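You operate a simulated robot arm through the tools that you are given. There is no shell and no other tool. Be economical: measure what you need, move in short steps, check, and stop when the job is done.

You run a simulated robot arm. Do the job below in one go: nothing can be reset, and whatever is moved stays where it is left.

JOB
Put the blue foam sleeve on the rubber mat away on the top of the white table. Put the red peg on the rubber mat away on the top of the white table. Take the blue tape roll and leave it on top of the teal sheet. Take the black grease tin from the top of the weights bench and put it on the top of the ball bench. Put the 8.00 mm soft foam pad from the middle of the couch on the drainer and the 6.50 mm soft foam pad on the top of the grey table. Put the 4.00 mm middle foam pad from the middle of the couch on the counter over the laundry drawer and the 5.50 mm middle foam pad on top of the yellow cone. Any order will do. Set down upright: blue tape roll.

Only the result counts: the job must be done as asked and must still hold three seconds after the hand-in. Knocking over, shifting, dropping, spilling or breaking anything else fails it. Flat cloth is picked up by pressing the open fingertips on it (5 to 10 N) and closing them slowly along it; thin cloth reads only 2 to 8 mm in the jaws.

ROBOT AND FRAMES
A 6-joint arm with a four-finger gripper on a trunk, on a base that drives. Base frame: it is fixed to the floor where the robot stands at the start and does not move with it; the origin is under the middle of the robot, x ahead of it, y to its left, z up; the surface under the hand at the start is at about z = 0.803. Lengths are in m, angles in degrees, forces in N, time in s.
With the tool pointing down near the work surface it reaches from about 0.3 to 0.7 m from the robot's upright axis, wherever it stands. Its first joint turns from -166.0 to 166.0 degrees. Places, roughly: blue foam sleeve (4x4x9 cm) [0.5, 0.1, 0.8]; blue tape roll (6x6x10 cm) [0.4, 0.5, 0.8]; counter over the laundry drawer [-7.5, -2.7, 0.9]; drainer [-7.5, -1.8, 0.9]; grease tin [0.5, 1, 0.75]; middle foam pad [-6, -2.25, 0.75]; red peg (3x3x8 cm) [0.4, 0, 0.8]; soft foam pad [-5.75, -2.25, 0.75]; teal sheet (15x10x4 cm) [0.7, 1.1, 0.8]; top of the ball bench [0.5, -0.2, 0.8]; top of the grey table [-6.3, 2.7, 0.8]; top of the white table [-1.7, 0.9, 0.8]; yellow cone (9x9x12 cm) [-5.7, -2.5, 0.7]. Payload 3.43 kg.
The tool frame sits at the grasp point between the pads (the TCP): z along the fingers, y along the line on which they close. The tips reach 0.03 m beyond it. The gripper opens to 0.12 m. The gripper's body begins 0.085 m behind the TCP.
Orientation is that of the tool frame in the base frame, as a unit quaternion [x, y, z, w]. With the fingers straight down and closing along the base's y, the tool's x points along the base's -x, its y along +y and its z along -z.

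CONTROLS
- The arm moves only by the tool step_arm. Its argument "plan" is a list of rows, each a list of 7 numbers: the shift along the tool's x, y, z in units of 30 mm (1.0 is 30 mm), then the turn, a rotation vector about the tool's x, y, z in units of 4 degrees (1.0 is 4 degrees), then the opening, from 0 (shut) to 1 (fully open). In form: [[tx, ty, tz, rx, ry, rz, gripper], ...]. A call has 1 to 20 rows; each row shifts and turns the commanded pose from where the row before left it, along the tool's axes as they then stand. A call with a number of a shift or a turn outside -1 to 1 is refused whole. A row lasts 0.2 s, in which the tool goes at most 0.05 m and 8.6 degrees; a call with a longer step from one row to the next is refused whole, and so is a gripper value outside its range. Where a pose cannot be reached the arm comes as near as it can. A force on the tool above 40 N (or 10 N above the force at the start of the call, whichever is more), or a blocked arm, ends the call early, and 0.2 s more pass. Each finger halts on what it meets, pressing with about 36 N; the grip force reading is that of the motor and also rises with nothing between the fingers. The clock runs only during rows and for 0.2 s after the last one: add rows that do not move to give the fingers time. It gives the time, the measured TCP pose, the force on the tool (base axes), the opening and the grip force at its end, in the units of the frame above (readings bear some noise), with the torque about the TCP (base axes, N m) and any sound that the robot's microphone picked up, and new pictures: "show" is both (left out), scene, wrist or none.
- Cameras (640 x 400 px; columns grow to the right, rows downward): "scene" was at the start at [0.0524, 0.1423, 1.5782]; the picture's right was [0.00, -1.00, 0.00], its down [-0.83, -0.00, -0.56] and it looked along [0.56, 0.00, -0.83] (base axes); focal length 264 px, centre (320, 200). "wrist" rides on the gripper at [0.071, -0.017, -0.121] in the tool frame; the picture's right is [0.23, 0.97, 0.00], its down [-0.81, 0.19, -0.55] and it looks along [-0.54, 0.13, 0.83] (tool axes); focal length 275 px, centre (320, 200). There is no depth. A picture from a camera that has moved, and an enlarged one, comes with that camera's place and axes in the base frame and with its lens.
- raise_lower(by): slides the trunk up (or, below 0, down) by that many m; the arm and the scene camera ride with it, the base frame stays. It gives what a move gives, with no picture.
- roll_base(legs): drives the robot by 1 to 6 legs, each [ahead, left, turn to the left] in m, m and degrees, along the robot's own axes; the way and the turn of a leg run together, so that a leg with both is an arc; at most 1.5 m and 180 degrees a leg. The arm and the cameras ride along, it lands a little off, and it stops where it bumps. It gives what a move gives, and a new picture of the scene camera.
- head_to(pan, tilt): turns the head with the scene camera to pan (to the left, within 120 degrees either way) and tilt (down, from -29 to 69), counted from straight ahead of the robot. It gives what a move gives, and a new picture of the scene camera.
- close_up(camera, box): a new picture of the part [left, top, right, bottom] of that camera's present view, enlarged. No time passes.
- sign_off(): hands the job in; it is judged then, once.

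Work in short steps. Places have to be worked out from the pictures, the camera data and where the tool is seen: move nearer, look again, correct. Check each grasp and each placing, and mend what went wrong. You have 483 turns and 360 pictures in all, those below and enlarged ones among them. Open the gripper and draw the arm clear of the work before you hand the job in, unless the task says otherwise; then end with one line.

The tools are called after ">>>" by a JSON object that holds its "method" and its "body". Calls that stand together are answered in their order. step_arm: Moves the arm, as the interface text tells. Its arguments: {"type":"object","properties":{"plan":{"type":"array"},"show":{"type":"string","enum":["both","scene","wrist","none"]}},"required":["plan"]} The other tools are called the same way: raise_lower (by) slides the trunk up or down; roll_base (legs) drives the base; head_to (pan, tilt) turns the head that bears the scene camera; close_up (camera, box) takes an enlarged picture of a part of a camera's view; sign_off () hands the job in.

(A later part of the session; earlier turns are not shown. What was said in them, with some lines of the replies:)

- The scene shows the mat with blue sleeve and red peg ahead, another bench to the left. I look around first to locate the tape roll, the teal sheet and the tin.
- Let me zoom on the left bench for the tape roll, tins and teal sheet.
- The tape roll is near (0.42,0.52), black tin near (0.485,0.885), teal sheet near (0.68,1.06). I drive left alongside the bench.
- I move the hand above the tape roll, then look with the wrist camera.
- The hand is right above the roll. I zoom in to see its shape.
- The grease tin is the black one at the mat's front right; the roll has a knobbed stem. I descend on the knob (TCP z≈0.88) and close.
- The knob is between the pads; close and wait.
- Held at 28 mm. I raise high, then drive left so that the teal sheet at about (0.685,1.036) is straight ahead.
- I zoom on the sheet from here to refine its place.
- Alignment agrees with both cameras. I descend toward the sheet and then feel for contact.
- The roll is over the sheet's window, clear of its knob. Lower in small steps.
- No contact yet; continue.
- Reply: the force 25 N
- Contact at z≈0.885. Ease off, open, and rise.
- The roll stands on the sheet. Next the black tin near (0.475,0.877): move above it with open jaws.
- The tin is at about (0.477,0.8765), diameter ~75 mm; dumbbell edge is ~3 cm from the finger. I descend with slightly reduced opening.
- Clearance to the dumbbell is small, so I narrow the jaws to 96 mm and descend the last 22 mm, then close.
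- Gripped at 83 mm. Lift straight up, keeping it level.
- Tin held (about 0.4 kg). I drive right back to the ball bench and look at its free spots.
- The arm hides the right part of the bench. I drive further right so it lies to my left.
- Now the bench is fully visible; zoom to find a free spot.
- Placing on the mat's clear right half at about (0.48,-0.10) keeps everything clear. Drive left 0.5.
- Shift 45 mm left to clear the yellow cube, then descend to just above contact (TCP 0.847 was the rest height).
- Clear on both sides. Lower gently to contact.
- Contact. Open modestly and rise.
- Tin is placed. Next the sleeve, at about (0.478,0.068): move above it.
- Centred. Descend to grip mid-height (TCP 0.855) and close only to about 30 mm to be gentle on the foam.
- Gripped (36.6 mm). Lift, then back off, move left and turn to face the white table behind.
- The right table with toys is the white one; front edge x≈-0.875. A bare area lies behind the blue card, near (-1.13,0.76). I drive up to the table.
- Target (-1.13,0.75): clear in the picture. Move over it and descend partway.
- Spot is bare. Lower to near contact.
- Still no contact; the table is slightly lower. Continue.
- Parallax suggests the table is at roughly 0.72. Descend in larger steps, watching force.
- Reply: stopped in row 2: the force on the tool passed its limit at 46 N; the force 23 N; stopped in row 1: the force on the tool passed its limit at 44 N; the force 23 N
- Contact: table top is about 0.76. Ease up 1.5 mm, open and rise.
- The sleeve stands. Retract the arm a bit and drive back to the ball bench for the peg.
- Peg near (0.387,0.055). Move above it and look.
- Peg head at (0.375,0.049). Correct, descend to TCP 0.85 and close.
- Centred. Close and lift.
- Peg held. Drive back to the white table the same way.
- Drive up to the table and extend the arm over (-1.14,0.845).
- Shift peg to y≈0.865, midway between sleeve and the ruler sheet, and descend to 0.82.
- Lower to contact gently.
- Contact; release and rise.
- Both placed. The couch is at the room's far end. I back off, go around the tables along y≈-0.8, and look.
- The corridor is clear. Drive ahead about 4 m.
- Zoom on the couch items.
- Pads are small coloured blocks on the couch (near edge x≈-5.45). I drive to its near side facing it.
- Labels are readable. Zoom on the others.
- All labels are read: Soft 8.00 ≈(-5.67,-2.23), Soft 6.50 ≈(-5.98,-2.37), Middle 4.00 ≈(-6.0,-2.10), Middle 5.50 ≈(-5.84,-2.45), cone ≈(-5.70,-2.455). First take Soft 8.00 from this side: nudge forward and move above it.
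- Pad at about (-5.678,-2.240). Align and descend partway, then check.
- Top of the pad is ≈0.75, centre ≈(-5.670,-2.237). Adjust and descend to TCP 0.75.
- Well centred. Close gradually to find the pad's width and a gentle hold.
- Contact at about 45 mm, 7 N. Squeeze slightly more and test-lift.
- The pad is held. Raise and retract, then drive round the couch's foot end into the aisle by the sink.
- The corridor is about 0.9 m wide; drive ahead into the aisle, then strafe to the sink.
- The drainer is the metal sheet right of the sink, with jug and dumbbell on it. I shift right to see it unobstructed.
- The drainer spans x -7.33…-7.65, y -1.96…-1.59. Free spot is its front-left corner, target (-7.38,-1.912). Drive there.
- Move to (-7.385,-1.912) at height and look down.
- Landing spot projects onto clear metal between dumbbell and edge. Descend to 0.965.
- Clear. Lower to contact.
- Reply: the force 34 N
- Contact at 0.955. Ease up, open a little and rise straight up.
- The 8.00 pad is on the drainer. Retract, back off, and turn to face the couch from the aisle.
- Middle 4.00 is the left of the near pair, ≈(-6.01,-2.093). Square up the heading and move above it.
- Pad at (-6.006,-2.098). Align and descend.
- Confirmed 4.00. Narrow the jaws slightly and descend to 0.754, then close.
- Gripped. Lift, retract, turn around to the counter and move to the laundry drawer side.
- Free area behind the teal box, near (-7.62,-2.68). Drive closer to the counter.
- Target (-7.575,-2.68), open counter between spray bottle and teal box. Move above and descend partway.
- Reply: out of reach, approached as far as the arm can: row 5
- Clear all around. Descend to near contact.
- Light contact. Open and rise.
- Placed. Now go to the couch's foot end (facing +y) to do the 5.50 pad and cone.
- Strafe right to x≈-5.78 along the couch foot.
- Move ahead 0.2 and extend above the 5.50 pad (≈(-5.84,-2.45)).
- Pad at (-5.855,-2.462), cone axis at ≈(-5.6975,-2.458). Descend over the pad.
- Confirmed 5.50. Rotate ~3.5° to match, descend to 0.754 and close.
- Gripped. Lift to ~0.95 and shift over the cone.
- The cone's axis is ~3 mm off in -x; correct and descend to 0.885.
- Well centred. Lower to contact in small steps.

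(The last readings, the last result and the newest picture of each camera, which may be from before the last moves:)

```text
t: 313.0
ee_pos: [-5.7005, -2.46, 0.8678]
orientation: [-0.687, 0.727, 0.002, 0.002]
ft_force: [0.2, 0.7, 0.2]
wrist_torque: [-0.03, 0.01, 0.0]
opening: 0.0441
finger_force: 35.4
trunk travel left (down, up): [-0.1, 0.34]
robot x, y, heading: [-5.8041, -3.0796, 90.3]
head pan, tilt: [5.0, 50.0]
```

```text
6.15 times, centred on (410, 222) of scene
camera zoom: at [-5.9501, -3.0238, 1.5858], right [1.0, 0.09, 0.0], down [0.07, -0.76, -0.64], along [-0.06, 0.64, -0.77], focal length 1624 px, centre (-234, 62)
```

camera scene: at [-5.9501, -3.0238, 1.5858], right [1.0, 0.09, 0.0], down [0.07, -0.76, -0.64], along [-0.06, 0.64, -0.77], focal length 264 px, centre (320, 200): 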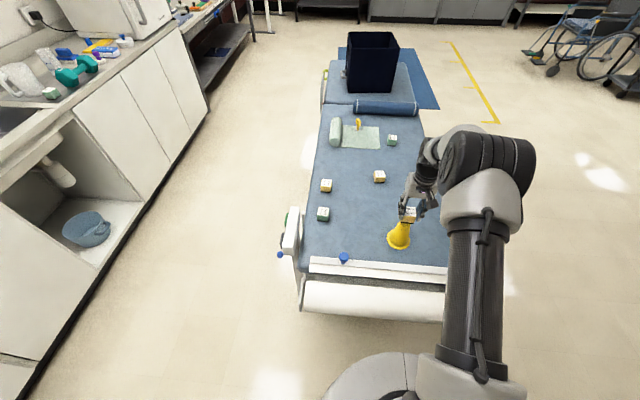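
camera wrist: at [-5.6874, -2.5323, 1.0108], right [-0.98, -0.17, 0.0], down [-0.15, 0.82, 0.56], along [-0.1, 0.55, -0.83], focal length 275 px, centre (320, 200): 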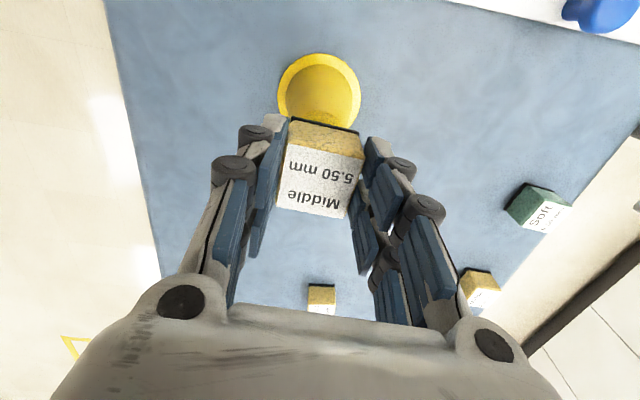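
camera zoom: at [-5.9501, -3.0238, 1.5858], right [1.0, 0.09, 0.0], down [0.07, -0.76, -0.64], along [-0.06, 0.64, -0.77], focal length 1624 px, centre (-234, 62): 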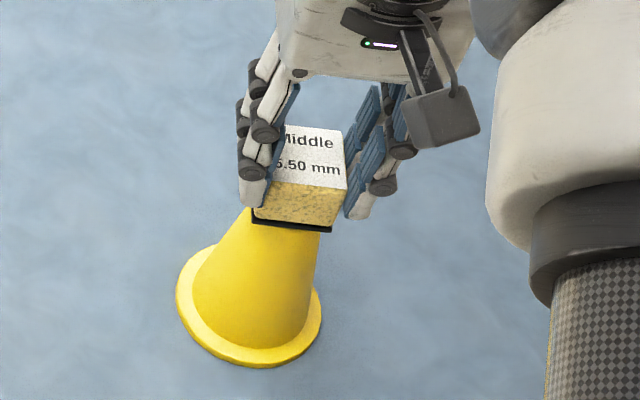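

Not yet in contact; keep going in 2–3 mm steps.

>>> {"method": "step_arm", "body": {"plan": [[0, 0, 0.09, 0, 0, 0, 0.32], [0, 0, 0, 0, 0, 0, 0.32]], "show": "none"}}

>>> {"method": "step_arm", "body": {"plan": [[0, 0, 0.06, 0, 0, 0, 0.32], [0, 0, 0, 0, 0, 0, 0.32]], "show": "none"}}

```text
t: 313.6
ee_pos: [-5.7012, -2.4601, 0.867]
orientation: [-0.687, 0.727, 0.001, 0.001]
ft_force: [0.8, -1.2, 3.0]
wrist_torque: [-0.03, -0.03, 0.01]
opening: 0.0441
finger_force: 36.4
trunk travel left (down, up): [-0.1, 0.34]
robot x, y, heading: [-5.8035, -3.0792, 90.3]
head pan, tilt: [5.0, 50.0]
```

```text
t: 314.2
ee_pos: [-5.6999, -2.4608, 0.8656]
orientation: [-0.687, 0.727, 0.003, 0.002]
ft_force: [-0.7, -1.6, 17.7]
wrist_torque: [-0.05, -0.02, -0.02]
opening: 0.044
finger_force: 35.8
trunk travel left (down, up): [-0.1, 0.34]
robot x, y, heading: [-5.8036, -3.0797, 90.3]
head pan, tilt: [5.0, 50.0]
```

Contact with little torque, so it is centred. Ease off and open slowly.

>>> {"method": "step_arm", "body": {"plan": [[0, 0, -0.05, 0, 0, 0, 0.33], [0, 0, 0, 0, 0, 0, 0.36], [0, 0, 0, 0, 0, 0, 0.39], [0, 0, 0, 0, 0, 0, 0.44], [0, 0, 0, 0, 0, 0, 0.5], [0, 0, 0, 0, 0, 0, 0.55], [0, 0, 0, 0, 0, 0, 0.55]], "show": "wrist"}}

>>> {"method": "close_up", "body": {"camera": "scene", "box": [370, 190, 450, 255]}}

```text
t: 315.8
ee_pos: [-5.7001, -2.4605, 0.8645]
orientation: [-0.688, 0.726, 0.002, 0.001]
ft_force: [0.0, -0.9, -0.1]
wrist_torque: [0.02, -0.01, 0.0]
opening: 0.0659
finger_force: 0.0
trunk travel left (down, up): [-0.1, 0.34]
robot x, y, heading: [-5.803, -3.0824, 90.3]
head pan, tilt: [5.0, 50.0]
camera wrist: at [-5.6881, -2.5326, 0.9865], right [-0.98, -0.17, 0.0], down [-0.15, 0.82, 0.56], along [-0.1, 0.55, -0.83], focal length 275 px, centre (320, 200)
```

wrist: 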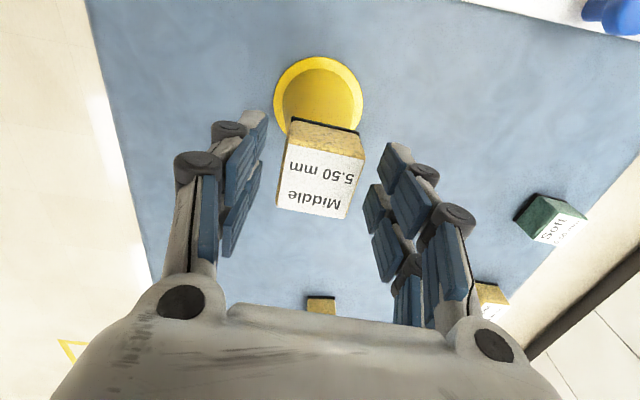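

```text
6.15 times, centred on (410, 222) of scene
camera zoom: at [-5.9501, -3.0238, 1.5858], right [1.0, 0.09, 0.0], down [0.07, -0.76, -0.64], along [-0.06, 0.64, -0.77], focal length 1624 px, centre (-234, 62)
```

zoom: 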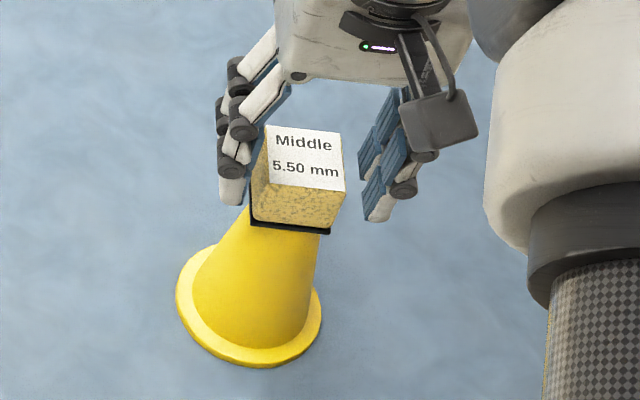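

The pad rests stably on the cone. Rise straight up and verify.

>>> {"method": "step_arm", "body": {"plan": [[0, 0, -0.3, 0, 0, 0, 0.56], [0, 0, -1, 0, 0, 0, 0.56], [0, 0, -1, 0, 0, 0, 0.56], [0, 0, -1, 0, 0, 0, 0.56], [0, 0, -1, 0, 0, 0, 0.56], [0, 0, -1, 0, 0, 0, 0.56], [0, 0, -1, 0, 0, 0, 0.56]], "show": "wrist"}}

>>> {"method": "roll_base", "body": {"legs": [[0, 0.17, 0], [0.05, 0, 0]]}}

```text
t: 317.4
ee_pos: [-5.6999, -2.4616, 1.0556]
orientation: [-0.687, 0.726, 0.002, 0.001]
ft_force: [0.3, 0.2, -0.1]
wrist_torque: [0.0, -0.02, 0.0]
opening: 0.0673
finger_force: 0.0
trunk travel left (down, up): [-0.1, 0.34]
robot x, y, heading: [-5.8043, -3.0781, 90.2]
head pan, tilt: [5.0, 50.0]
camera wrist: at [-5.6884, -2.5332, 1.1765], right [-0.98, -0.17, 0.0], down [-0.15, 0.82, 0.56], along [-0.1, 0.55, -0.83], focal length 275 px, centre (320, 200)
```

wrist: 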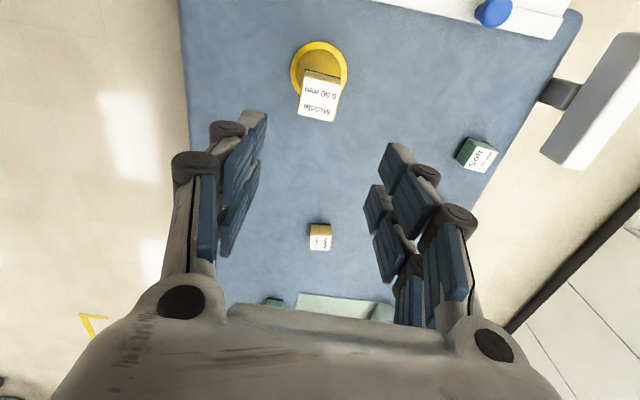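

```text
t: 319.4
ee_pos: [-5.871, -2.4115, 1.0532]
orientation: [-0.686, 0.728, 0.0, 0.001]
ft_force: [0.0, 0.7, -1.0]
wrist_torque: [-0.05, 0.01, -0.01]
opening: 0.0672
finger_force: 0.0
trunk travel left (down, up): [-0.1, 0.34]
robot x, y, heading: [-5.9791, -3.0358, 90.2]
head pan, tilt: [5.0, 50.0]
camera scene: at [-6.1208, -2.9741, 1.5857], right [1.0, 0.09, 0.0], down [0.07, -0.76, -0.64], along [-0.06, 0.64, -0.77], focal length 264 px, centre (320, 200)
```

scene: 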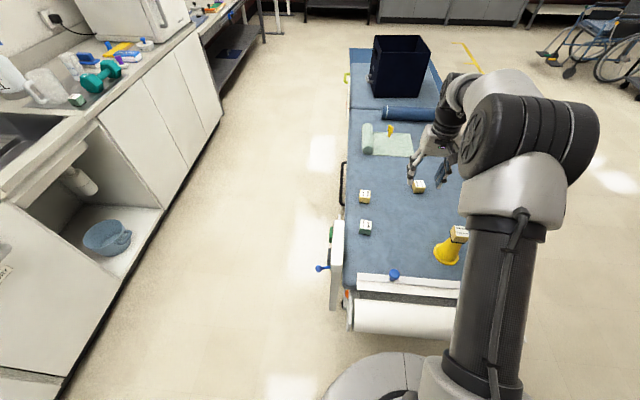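

Pad on cone stable. Soft 6.50 is near (-5.981,-2.39); move above it.

>>> {"method": "step_arm", "body": {"plan": [[-0.14, 0.93, 0, 0, 0, 0, 0.56], [-0.14, 0.93, 0, 0, 0, 0, 0.56], [-0.14, 0.93, 0, 0, 0, 0, 0.56], [-0.14, 0.93, 1, 0, 0, 0, 0.56], [0, 0, 1, 0, 0, 0, 0.56], [0, 0, 0, 0, 0, 0, 0.56]], "show": "wrist"}}

```text
t: 320.8
ee_pos: [-5.9824, -2.3918, 0.9947]
orientation: [-0.686, 0.727, 0.001, 0.001]
ft_force: [-0.1, -0.2, -0.6]
wrist_torque: [0.01, -0.04, -0.02]
opening: 0.0673
finger_force: 0.1
trunk travel left (down, up): [-0.1, 0.34]
robot x, y, heading: [-5.9736, -3.0337, 90.4]
head pan, tilt: [5.0, 50.0]
camera wrist: at [-5.9707, -2.4631, 1.1169], right [-0.98, -0.17, 0.0], down [-0.15, 0.82, 0.56], along [-0.1, 0.55, -0.83], focal length 275 px, centre (320, 200)
```

wrist: 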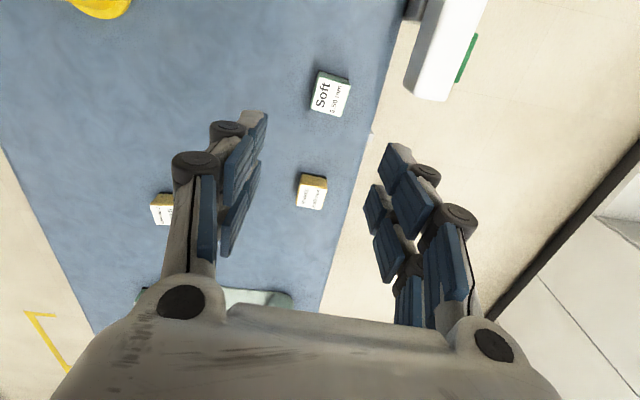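

Align to (-5.998,-2.384) and descend.

>>> {"method": "step_arm", "body": {"plan": [[-0.24, 0.53, 1, 0, 0, 0, 0.56], [0, 0, 1, 0, 0, 0, 0.56], [0, 0, 1, 0, 0, 0, 0.56], [0, 0, 1, 0, 0, 0, 0.56], [0, 0, 1, 0, 0, 0, 0.56], [0, 0, 1, 0, 0, 0, 0.56], [0, 0, 0.2, 0, 0, 0, 0.56]], "show": "wrist"}}

```text
t: 322.4
ee_pos: [-5.9966, -2.3809, 0.8083]
orientation: [-0.686, 0.727, 0.001, 0.001]
ft_force: [-0.5, 0.7, -0.5]
wrist_torque: [0.01, 0.01, 0.0]
opening: 0.0669
finger_force: 0.2
trunk travel left (down, up): [-0.1, 0.34]
robot x, y, heading: [-5.9745, -3.032, 90.4]
head pan, tilt: [5.0, 50.0]
camera wrist: at [-5.9842, -2.4531, 0.9289], right [-0.98, -0.17, 0.0], down [-0.15, 0.82, 0.56], along [-0.1, 0.55, -0.83], focal length 275 px, centre (320, 200)
```

wrist: 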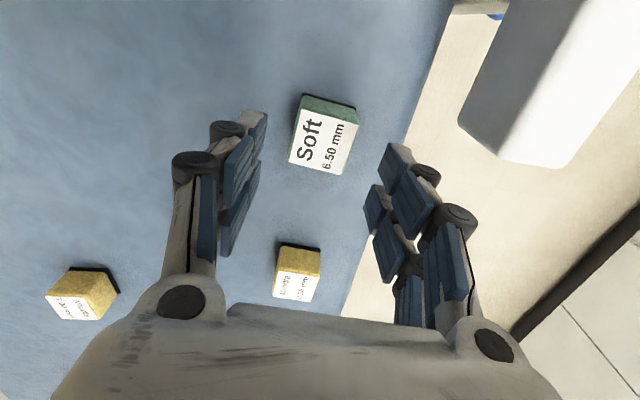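

Confirmed 6.50. Descend and grip.

>>> {"method": "step_arm", "body": {"plan": [[0.1, 0.1, 0.5, 0, 0, 0, 0.55], [0, 0, 0.5, 0, 0, 0, 0.55], [0, 0, 0.5, 0, 0, 0, 0.52], [0, 0, 0.3, 0, 0, 0, 0.5], [0, 0, 0, 0, 0, 0, 0.5], [0, 0, 0, 0, 0, 0, 0.4], [0, 0, 0, 0, 0, 0, 0.37], [0, 0, 0, 0, 0, 0, 0.34], [0, 0, 0, 0, 0, 0, 0.33], [0, 0, -0.5, 0, 0, 0, 0.32], [0, 0, -1, 0, 0, 0, 0.32], [0, 0, -1, 0, 0, 0, 0.32], [0, 0, -1, 0, 0, 0, 0.32], [0, 0, -1, 0, 0, 0, 0.32], [0, 0, -1, 0, 0, 0, 0.32], [0, 0, -1, 0, 0, 0, 0.32], [0, 0, -1, 0, 0, 0, 0.32], [0, 0, -1, 0, 0, 0, 0.32], [0, 0, -1, 0, 0, 0, 0.32]], "show": "wrist"}}

```text
t: 326.4
ee_pos: [-6.0005, -2.3839, 1.0402]
orientation: [-0.687, 0.727, 0.001, 0.002]
ft_force: [-0.4, 0.4, 0.0]
wrist_torque: [0.0, -0.01, -0.01]
opening: 0.0441
finger_force: 36.2
trunk travel left (down, up): [-0.1, 0.34]
robot x, y, heading: [-5.9737, -3.0312, 90.4]
head pan, tilt: [5.0, 50.0]
camera wrist: at [-5.9893, -2.4564, 1.1612], right [-0.98, -0.17, 0.0], down [-0.15, 0.82, 0.56], along [-0.1, 0.55, -0.83], focal length 275 px, centre (320, 200)
```

wrist: 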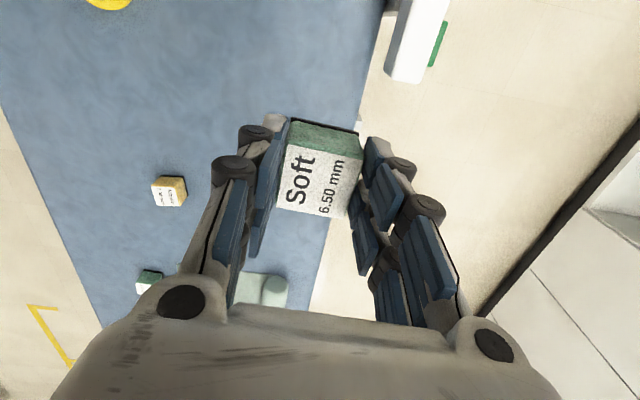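

Held. Raise, retract, then drive out of the couch end and up the aisle toward +y.

>>> {"method": "step_arm", "body": {"plan": [[1, 0, -1, 0, 0, 0, 0.32], [1, 0, -1, 0, 0, 0, 0.32], [1, 0, -1, 0, 0, 0, 0.32], [1, 0, -1, 0, 0, 0, 0.32], [1, 0, 0, 0, 0, 0, 0.32], [1, 0, 0, 0, 0, 0, 0.32], [1, 0, 0, 0, 0, 0, 0.32], [1, 0, 0, 0, 0, 0, 0.32], [1, 0, 0, 0, 0, 0, 0.32]], "show": "none"}}

>>> {"method": "roll_base", "body": {"legs": [[-0.25, 0, 0], [0, 0.65, 0], [1.5, 0, 0]]}}

>>> {"method": "head_to", "body": {"pan": 0, "tilt": 25}}

```text
t: 328.4
ee_pos: [-6.0152, -2.6549, 1.1583]
orientation: [-0.686, 0.727, 0.001, 0.001]
ft_force: [0.7, 0.0, -1.4]
wrist_torque: [0.02, -0.01, 0.03]
opening: 0.0436
finger_force: 36.0
trunk travel left (down, up): [-0.1, 0.34]
robot x, y, heading: [-5.9762, -3.0357, 90.1]
head pan, tilt: [5.0, 50.0]
```

```text
t: 340.5
ee_pos: [-6.7147, -1.4186, 1.1589]
orientation: [-0.696, 0.718, 0.001, 0.001]
ft_force: [-0.3, -0.6, -0.8]
wrist_torque: [-0.04, 0.02, 0.01]
opening: 0.0441
finger_force: 35.7
trunk travel left (down, up): [-0.1, 0.34]
robot x, y, heading: [-6.6633, -1.7967, 91.5]
head pan, tilt: [5.0, 50.0]
camera scene: at [-6.8112, -1.7416, 1.5858], right [0.99, 0.12, 0.0], down [0.09, -0.76, -0.64], along [-0.07, 0.64, -0.77], focal length 264 px, centre (320, 200)
```

scene: 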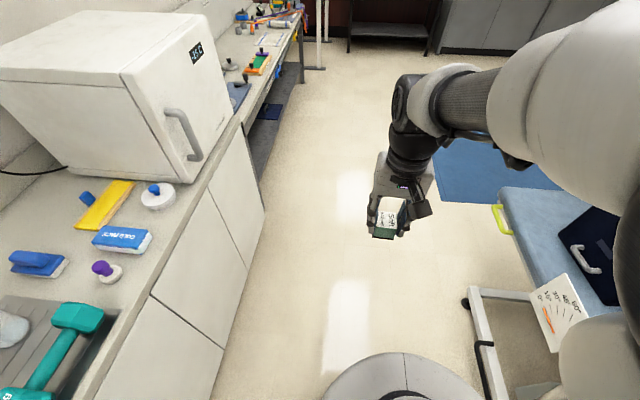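

```text
t: 341.4
ee_pos: [-6.7139, -1.4182, 1.159]
orientation: [-0.695, 0.719, 0.002, 0.001]
ft_force: [0.8, 0.4, -0.8]
wrist_torque: [-0.02, 0.0, 0.0]
opening: 0.0441
finger_force: 36.3
trunk travel left (down, up): [-0.1, 0.34]
robot x, y, heading: [-6.6614, -1.8001, 91.6]
head pan, tilt: [0.0, 25.0]
camera scene: at [-6.8049, -1.7262, 1.6232], right [1.0, 0.03, 0.0], down [0.01, -0.42, -0.91], along [-0.03, 0.91, -0.42], focal length 264 px, centre (320, 200)
```

scene: 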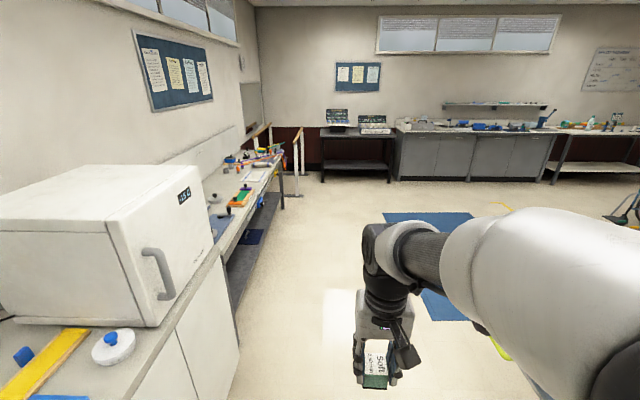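

The grey table is the small dark one with two screens near (-6.35,2.6). The way is clear; drive ahead.

>>> {"method": "roll_base", "body": {"legs": [[0, 0, -1.6], [1.5, 0, 0], [1.5, 0, 0], [0.4, 0, 0]]}}

>>> {"method": "head_to", "body": {"pan": -10, "tilt": 35}}

```text
t: 358.2
ee_pos: [-6.7179, 1.9728, 1.1582]
orientation: [-0.687, 0.727, 0.001, 0.002]
ft_force: [0.8, 0.9, -0.8]
wrist_torque: [-0.05, 0.01, 0.01]
opening: 0.044
finger_force: 35.8
trunk travel left (down, up): [-0.1, 0.34]
robot x, y, heading: [-6.677, 1.5938, 90.5]
head pan, tilt: [0.0, 25.0]
camera scene: at [-6.8166, 1.6676, 1.6232], right [1.0, 0.01, 0.0], down [0.0, -0.42, -0.91], along [0.0, 0.91, -0.42], focal length 264 px, centre (320, 200)
```

scene: 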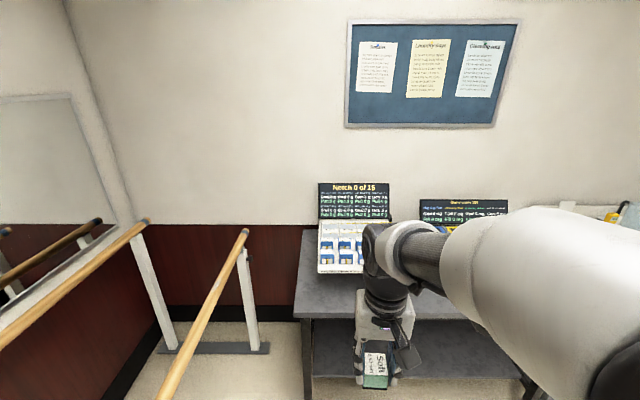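

```text
t: 358.9
ee_pos: [-6.7177, 1.973, 1.158]
orientation: [-0.687, 0.726, 0.001, 0.001]
ft_force: [-0.2, 0.1, -0.8]
wrist_torque: [-0.02, 0.02, -0.03]
opening: 0.0434
finger_force: 35.8
trunk travel left (down, up): [-0.1, 0.34]
robot x, y, heading: [-6.6785, 1.5939, 90.2]
head pan, tilt: [-10.0, 35.0]
camera scene: at [-6.8014, 1.6616, 1.6075], right [0.99, -0.17, 0.0], down [-0.1, -0.57, -0.82], along [0.14, 0.81, -0.57], focal length 264 px, centre (320, 200)
```

scene: 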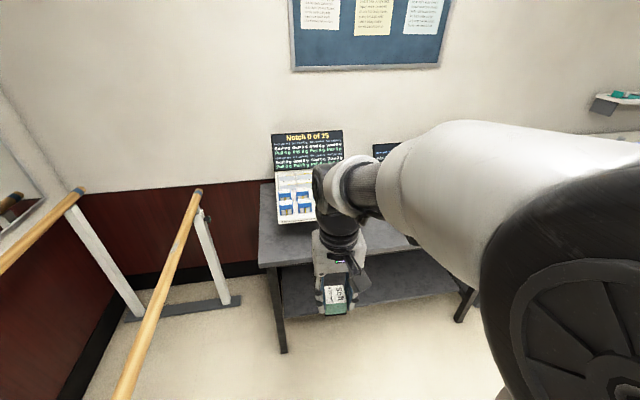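

Table front edge y≈2.42. Shift right to see the middle of the table past the arm.

>>> {"method": "roll_base", "body": {"legs": [[0, -0.45, 0], [0.2, 0, 0]]}}

>>> {"method": "head_to", "body": {"pan": 5, "tilt": 40}}

```text
t: 362.8
ee_pos: [-6.2779, 2.1735, 1.1574]
orientation: [-0.685, 0.728, 0.0, 0.0]
ft_force: [1.1, 0.6, 0.1]
wrist_torque: [-0.05, 0.02, 0.0]
opening: 0.044
finger_force: 35.8
trunk travel left (down, up): [-0.1, 0.34]
robot x, y, heading: [-6.237, 1.7917, 89.9]
head pan, tilt: [-10.0, 35.0]
camera scene: at [-6.3621, 1.8631, 1.6074], right [0.98, -0.17, 0.0], down [-0.1, -0.57, -0.82], along [0.14, 0.81, -0.57], focal length 264 px, centre (320, 200)
```

scene: 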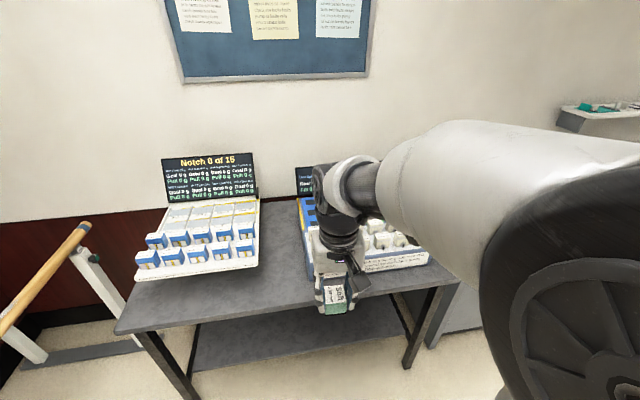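

```text
t: 363.6
ee_pos: [-6.2782, 2.1723, 1.1587]
orientation: [-0.685, 0.728, 0.001, 0.001]
ft_force: [-0.7, -0.9, -0.7]
wrist_torque: [0.0, 0.04, -0.02]
opening: 0.0439
finger_force: 35.9
trunk travel left (down, up): [-0.1, 0.34]
robot x, y, heading: [-6.2378, 1.7925, 90.3]
head pan, tilt: [5.0, 40.0]
camera scene: at [-6.3847, 1.86, 1.6], right [1.0, 0.09, 0.0], down [0.06, -0.64, -0.77], along [-0.07, 0.76, -0.64], focal length 264 px, centre (320, 200)
```

scene: 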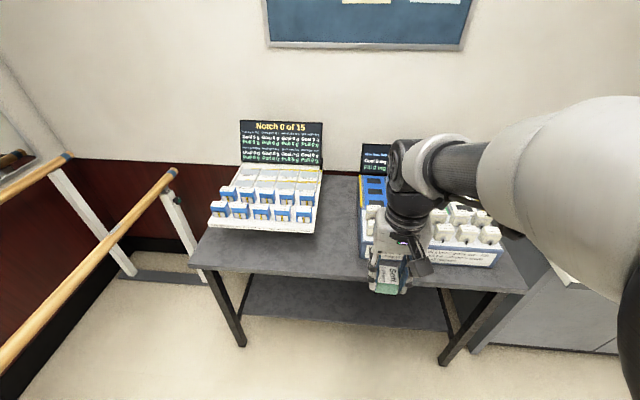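

Free space between/in front of the racks, target (-6.40,2.48). Move ahead a bit and extend over it.

>>> {"method": "roll_base", "body": {"legs": [[0.12, 0, 0]]}}

>>> {"method": "step_arm", "body": {"plan": [[-0.87, 0.63, 0, 0, 0, 0, 0.32], [-0.87, 0.63, 0, 0, 0, 0, 0.32], [-0.87, 0.63, 0, 0, 0, 0, 0.32], [-0.87, 0.63, 0, 0, 0, 0, 0.32], [-0.87, 0.63, 0, 0, 0, 0, 0.32], [-0.87, 0.63, 0, 0, 0, 0, 0.32], [-0.87, 0.63, 0, 0, 0, 0, 0.32], [0, 0, 1, 0, 0, 0, 0.32], [0, 0, 1, 0, 0, 0, 0.32]]}}

```text
t: 364.8
ee_pos: [-6.2768, 2.2925, 1.1571]
orientation: [-0.686, 0.728, 0.001, 0.0]
ft_force: [-0.2, 0.2, 0.1]
wrist_torque: [-0.05, 0.0, 0.0]
opening: 0.044
finger_force: 36.2
trunk travel left (down, up): [-0.1, 0.34]
robot x, y, heading: [-6.2396, 1.9107, 90.1]
head pan, tilt: [5.0, 40.0]
camera scene: at [-6.3849, 1.9813, 1.5999], right [1.0, 0.09, 0.0], down [0.06, -0.64, -0.77], along [-0.07, 0.76, -0.64], focal length 264 px, centre (320, 200)
```

scene: 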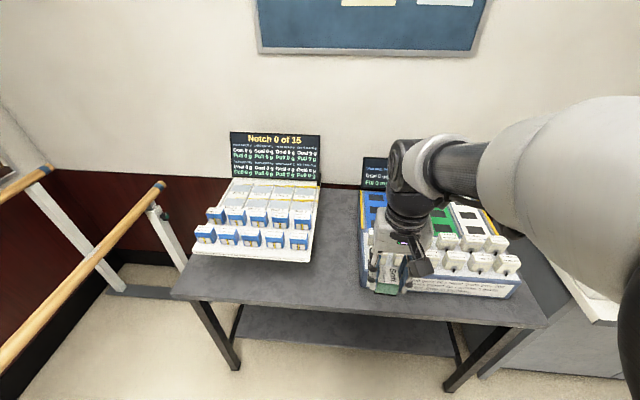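

```text
t: 366.8
ee_pos: [-6.3978, 2.4829, 1.1001]
orientation: [-0.685, 0.728, 0.0, 0.001]
ft_force: [0.0, 0.3, -0.8]
wrist_torque: [-0.04, -0.02, 0.01]
opening: 0.0439
finger_force: 35.5
trunk travel left (down, up): [-0.1, 0.34]
robot x, y, heading: [-6.2384, 1.9162, 90.1]
head pan, tilt: [5.0, 40.0]
camera scene: at [-6.385, 1.9803, 1.5999], right [1.0, 0.09, 0.0], down [0.06, -0.64, -0.77], along [-0.07, 0.76, -0.64], focal length 264 px, centre (320, 200)
camera wrist: at [-6.3867, 2.4108, 1.2193], right [-0.99, -0.17, 0.0], down [-0.14, 0.82, 0.56], along [-0.09, 0.55, -0.83], focal length 275 px, centre (320, 200)
```

scene: 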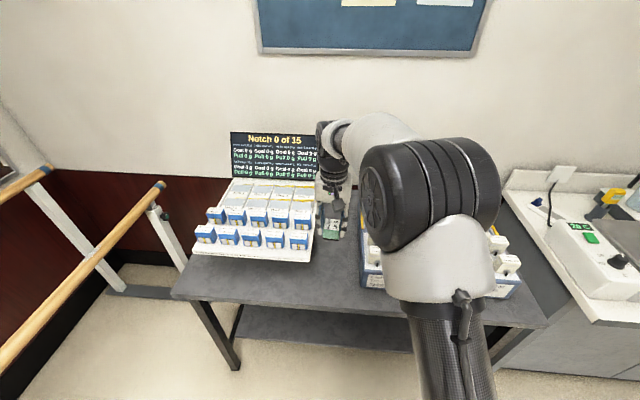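
wrist: 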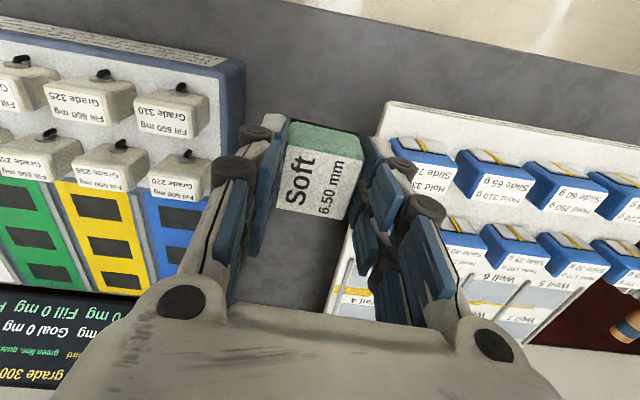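

Landing point is clear between the racks; shift 2 cm toward me and descend partway.

>>> {"method": "step_arm", "body": {"plan": [[0.65, 0, 1, 0, 0, 0, 0.32], [0, 0, 1, 0, 0, 0, 0.32], [0, 0, 1, 0, 0, 0, 0.32], [0, 0, 1, 0, 0, 0, 0.32], [0, 0, 1, 0, 0, 0, 0.32], [0, 0, 1, 0, 0, 0, 0.32], [0, 0, 0, 0, 0, 0, 0.32]]}}

```text
t: 368.4
ee_pos: [-6.3986, 2.4613, 0.9159]
orientation: [-0.685, 0.728, 0.001, 0.002]
ft_force: [0.3, 0.2, -0.1]
wrist_torque: [-0.03, 0.01, 0.03]
opening: 0.044
finger_force: 36.3
trunk travel left (down, up): [-0.1, 0.34]
robot x, y, heading: [-6.2412, 1.9122, 90.0]
head pan, tilt: [5.0, 40.0]
camera scene: at [-6.3848, 1.9797, 1.6], right [1.0, 0.09, 0.0], down [0.06, -0.64, -0.77], along [-0.07, 0.76, -0.64], focal length 264 px, centre (320, 200)
camera wrist: at [-6.3865, 2.3898, 1.0384], right [-0.99, -0.17, 0.0], down [-0.14, 0.82, 0.56], along [-0.09, 0.55, -0.83], focal length 275 px, centre (320, 200)
```

scene: 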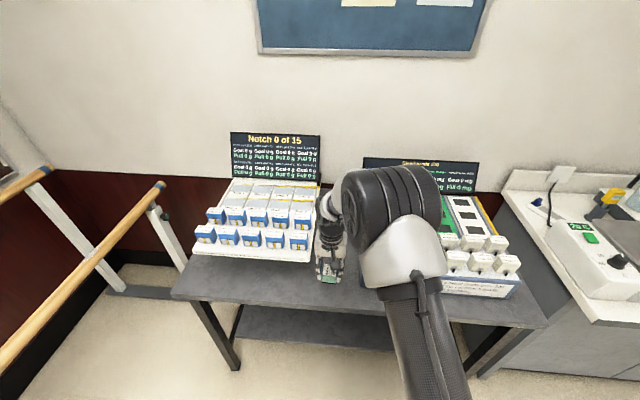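
wrist: 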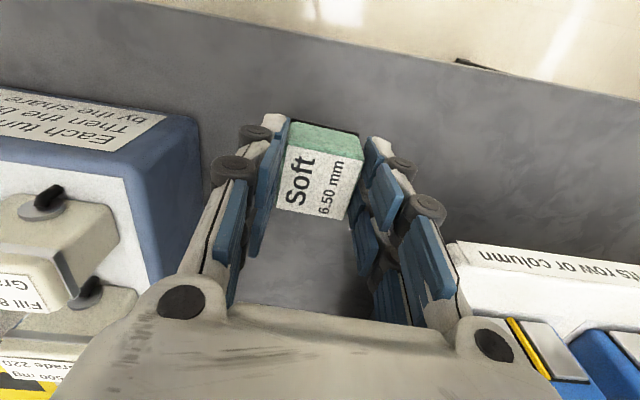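

Clear. Continue lowering carefully.

>>> {"method": "step_arm", "body": {"plan": [[0, 0, 0.5, 0, 0, 0, 0.32], [0, 0, 0.5, 0, 0, 0, 0.32], [0, 0, 0.5, 0, 0, 0, 0.32], [0, 0, 0, 0, 0, 0, 0.32]], "show": "wrist"}}

```text
t: 369.4
ee_pos: [-6.4, 2.4632, 0.8739]
orientation: [-0.685, 0.728, 0.001, 0.001]
ft_force: [-0.3, -0.6, -0.6]
wrist_torque: [0.01, 0.0, -0.01]
opening: 0.0438
finger_force: 35.7
trunk travel left (down, up): [-0.1, 0.34]
robot x, y, heading: [-6.2393, 1.9136, 89.9]
head pan, tilt: [5.0, 40.0]
camera wrist: at [-6.3875, 2.3914, 0.9942], right [-0.99, -0.17, 0.0], down [-0.14, 0.82, 0.56], along [-0.09, 0.55, -0.83], focal length 275 px, centre (320, 200)
```

wrist: 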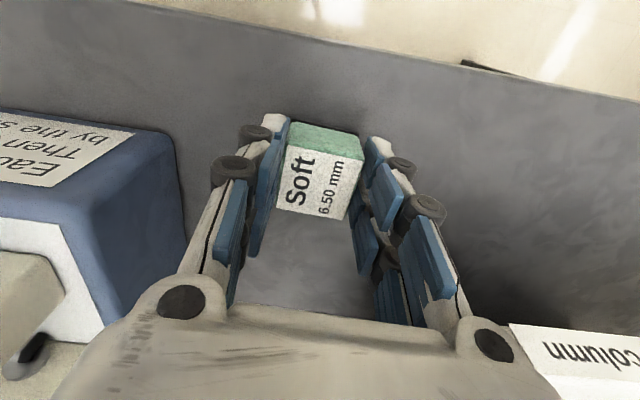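

>>> {"method": "step_arm", "body": {"plan": [[0, 0, 0.3, 0, 0, 0, 0.32], [0, 0, 0.2, 0, 0, 0, 0.32], [0, 0, 0, 0, 0, 0, 0.32]], "show": "none"}}

>>> {"method": "step_arm", "body": {"plan": [[0, 0, 0.15, 0, 0, 0, 0.32], [0, 0, 0.15, 0, 0, 0, 0.32], [0, 0, 0, 0, 0, 0, 0.32]], "show": "none"}}

```text
t: 370.2
ee_pos: [-6.399, 2.4652, 0.8579]
orientation: [-0.686, 0.728, 0.001, 0.002]
ft_force: [-0.5, 0.0, -0.5]
wrist_torque: [0.01, 0.04, -0.02]
opening: 0.0437
finger_force: 36.4
trunk travel left (down, up): [-0.1, 0.34]
robot x, y, heading: [-6.2403, 1.9125, 90.0]
head pan, tilt: [5.0, 40.0]
```

```text
t: 371.2
ee_pos: [-6.4005, 2.4651, 0.8539]
orientation: [-0.685, 0.728, 0.003, 0.002]
ft_force: [3.2, -8.4, 19.5]
wrist_torque: [-0.52, -0.19, 0.01]
opening: 0.0439
finger_force: 36.0
trunk travel left (down, up): [-0.1, 0.34]
robot x, y, heading: [-6.2417, 1.9128, 90.1]
head pan, tilt: [5.0, 40.0]
stopped in row 3: the force on the tool passed its limit at 41 N (the readings are from after the stop); the commanded pose is now the measured one
```

Contact at 0.854. Ease up, open, and rise.

>>> {"method": "step_arm", "body": {"plan": [[0, 0, -0.05, 0, 0, 0, 0.33], [0, 0, 0, 0, 0, 0, 0.4], [0, 0, 0, 0, 0, 0, 0.46], [0, 0, 0, 0, 0, 0, 0.52], [0, 0, -0.3, 0, 0, 0, 0.52], [0, 0, -1, 0, 0, 0, 0.52], [0, 0, -1, 0, 0, 0, 0.52], [0, 0, -1, 0, 0, 0, 0.52], [0, 0, -1, 0, 0, 0, 0.52], [0, 0, -1, 0, 0, 0, 0.52], [0, 0, -1, 0, 0, 0, 0.52], [0, 0, -1, 0, 0, 0, 0.52], [0, 0, -1, 0, 0, 0, 0.52]]}}

```text
t: 374.0
ee_pos: [-6.4016, 2.4636, 1.1037]
orientation: [-0.685, 0.729, 0.004, 0.002]
ft_force: [-0.7, -0.6, 0.1]
wrist_torque: [-0.03, 0.03, 0.0]
opening: 0.0629
finger_force: 0.0
trunk travel left (down, up): [-0.1, 0.34]
robot x, y, heading: [-6.2386, 1.9137, 90.0]
head pan, tilt: [5.0, 40.0]
camera scene: at [-6.3847, 1.9793, 1.6], right [1.0, 0.09, 0.0], down [0.06, -0.64, -0.77], along [-0.07, 0.76, -0.64], focal length 264 px, centre (320, 200)
camera wrist: at [-6.3896, 2.3916, 1.223], right [-0.99, -0.17, 0.0], down [-0.14, 0.82, 0.56], along [-0.1, 0.55, -0.83], focal length 275 px, centre (320, 200)
```

scene: 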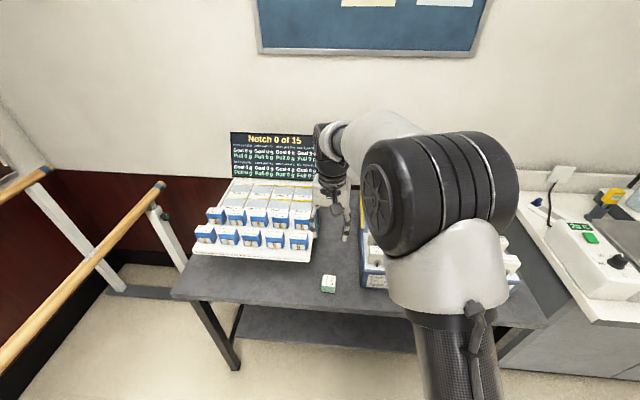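
wrist: 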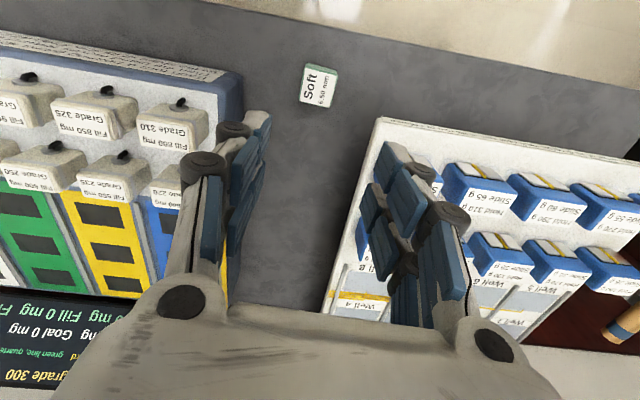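

All eight placed. Retract the arm clear and take a last look at the cone and couch.

>>> {"method": "step_arm", "body": {"plan": [[1, 0, 0, 0, 0, 0, 0.6], [1, 0, 0, 0, 0, 0, 0.6], [1, 0, 0, 0, 0, 0, 0.6], [1, 0, 0, 0, 0, 0, 0.7], [1, 0, 0, 0, 0, 0, 0.8], [1, 0, 0, 0, 0, 0, 0.8]], "show": "none"}}

>>> {"method": "roll_base", "body": {"legs": [[-0.4, 0, 0], [0, 0, 90]]}}

>>> {"method": "head_to", "body": {"pan": 75, "tilt": 15}}

>>> {"method": "close_up", "body": {"camera": "scene", "box": [200, 120, 440, 270]}}

```text
t: 375.4
ee_pos: [-6.4102, 2.282, 1.0995]
orientation: [-0.686, 0.728, 0.004, 0.003]
ft_force: [0.5, -0.1, -0.4]
wrist_torque: [0.02, 0.0, 0.0]
opening: 0.096
finger_force: 0.0
trunk travel left (down, up): [-0.1, 0.34]
robot x, y, heading: [-6.2369, 1.9118, 90.1]
head pan, tilt: [5.0, 40.0]
```

```text
t: 381.6
ee_pos: [-6.6073, 1.3429, 1.0988]
orientation: [0.999, -0.034, -0.004, 0.0]
ft_force: [-0.6, 0.9, 0.1]
wrist_torque: [0.01, 0.01, -0.01]
opening: 0.096
finger_force: 0.0
trunk travel left (down, up): [-0.1, 0.34]
robot x, y, heading: [-6.2333, 1.5144, 179.7]
head pan, tilt: [5.0, 40.0]
camera scene: at [-6.3009, 1.3683, 1.5999], right [-0.08, 1.0, 0.0], down [0.64, 0.05, -0.77], along [-0.76, -0.06, -0.64], focal length 264 px, centre (320, 200)
```

scene: 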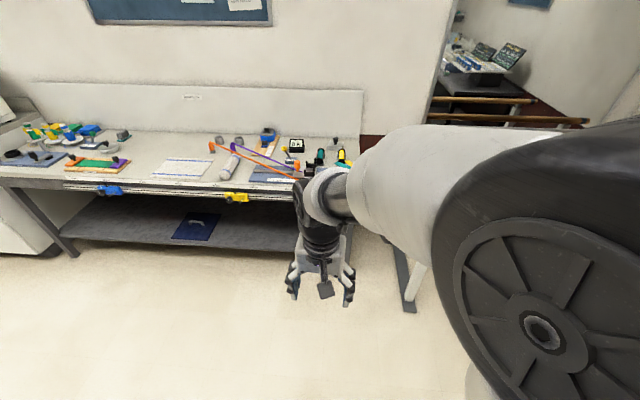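

```text
t: 383.1
ee_pos: [-6.6072, 1.3426, 1.0989]
orientation: [0.999, -0.034, -0.005, 0.001]
ft_force: [0.4, -0.1, 0.5]
wrist_torque: [-0.02, -0.03, -0.03]
opening: 0.096
finger_force: 0.0
trunk travel left (down, up): [-0.1, 0.34]
robot x, y, heading: [-6.2325, 1.513, 179.5]
head pan, tilt: [75.0, 15.0]
camera scene: at [-6.2411, 1.2852, 1.6395], right [-0.96, 0.27, 0.0], down [0.07, 0.25, -0.97], along [-0.26, -0.93, -0.26], focal length 264 px, centre (320, 200)
```

scene: 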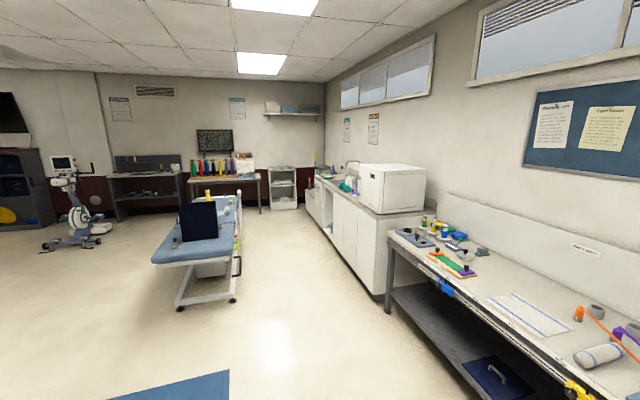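

```text
2.67 times, centred on (320, 195) of scene
camera zoom: at [-6.2411, 1.2852, 1.6395], right [-0.96, 0.27, 0.0], down [0.07, 0.25, -0.97], along [-0.26, -0.93, -0.26], focal length 704 px, centre (320, 213)
```

zoom: 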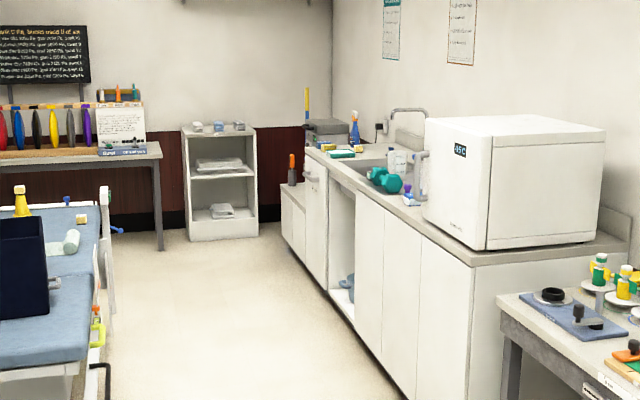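

The pad is still on the cone, the other items are where I set them, and the arm is clear with the gripper open. I'm handing in now.

>>> {"method": "sign_off", "body": {}}

```text
The job is handed in.
```

All eight items are placed as asked and the job is handed in: both mat items are on the white table, the tape roll stands upright on the teal sheet, the grease tin is on the ball bench's mat, and the four foam pads are at their spots.
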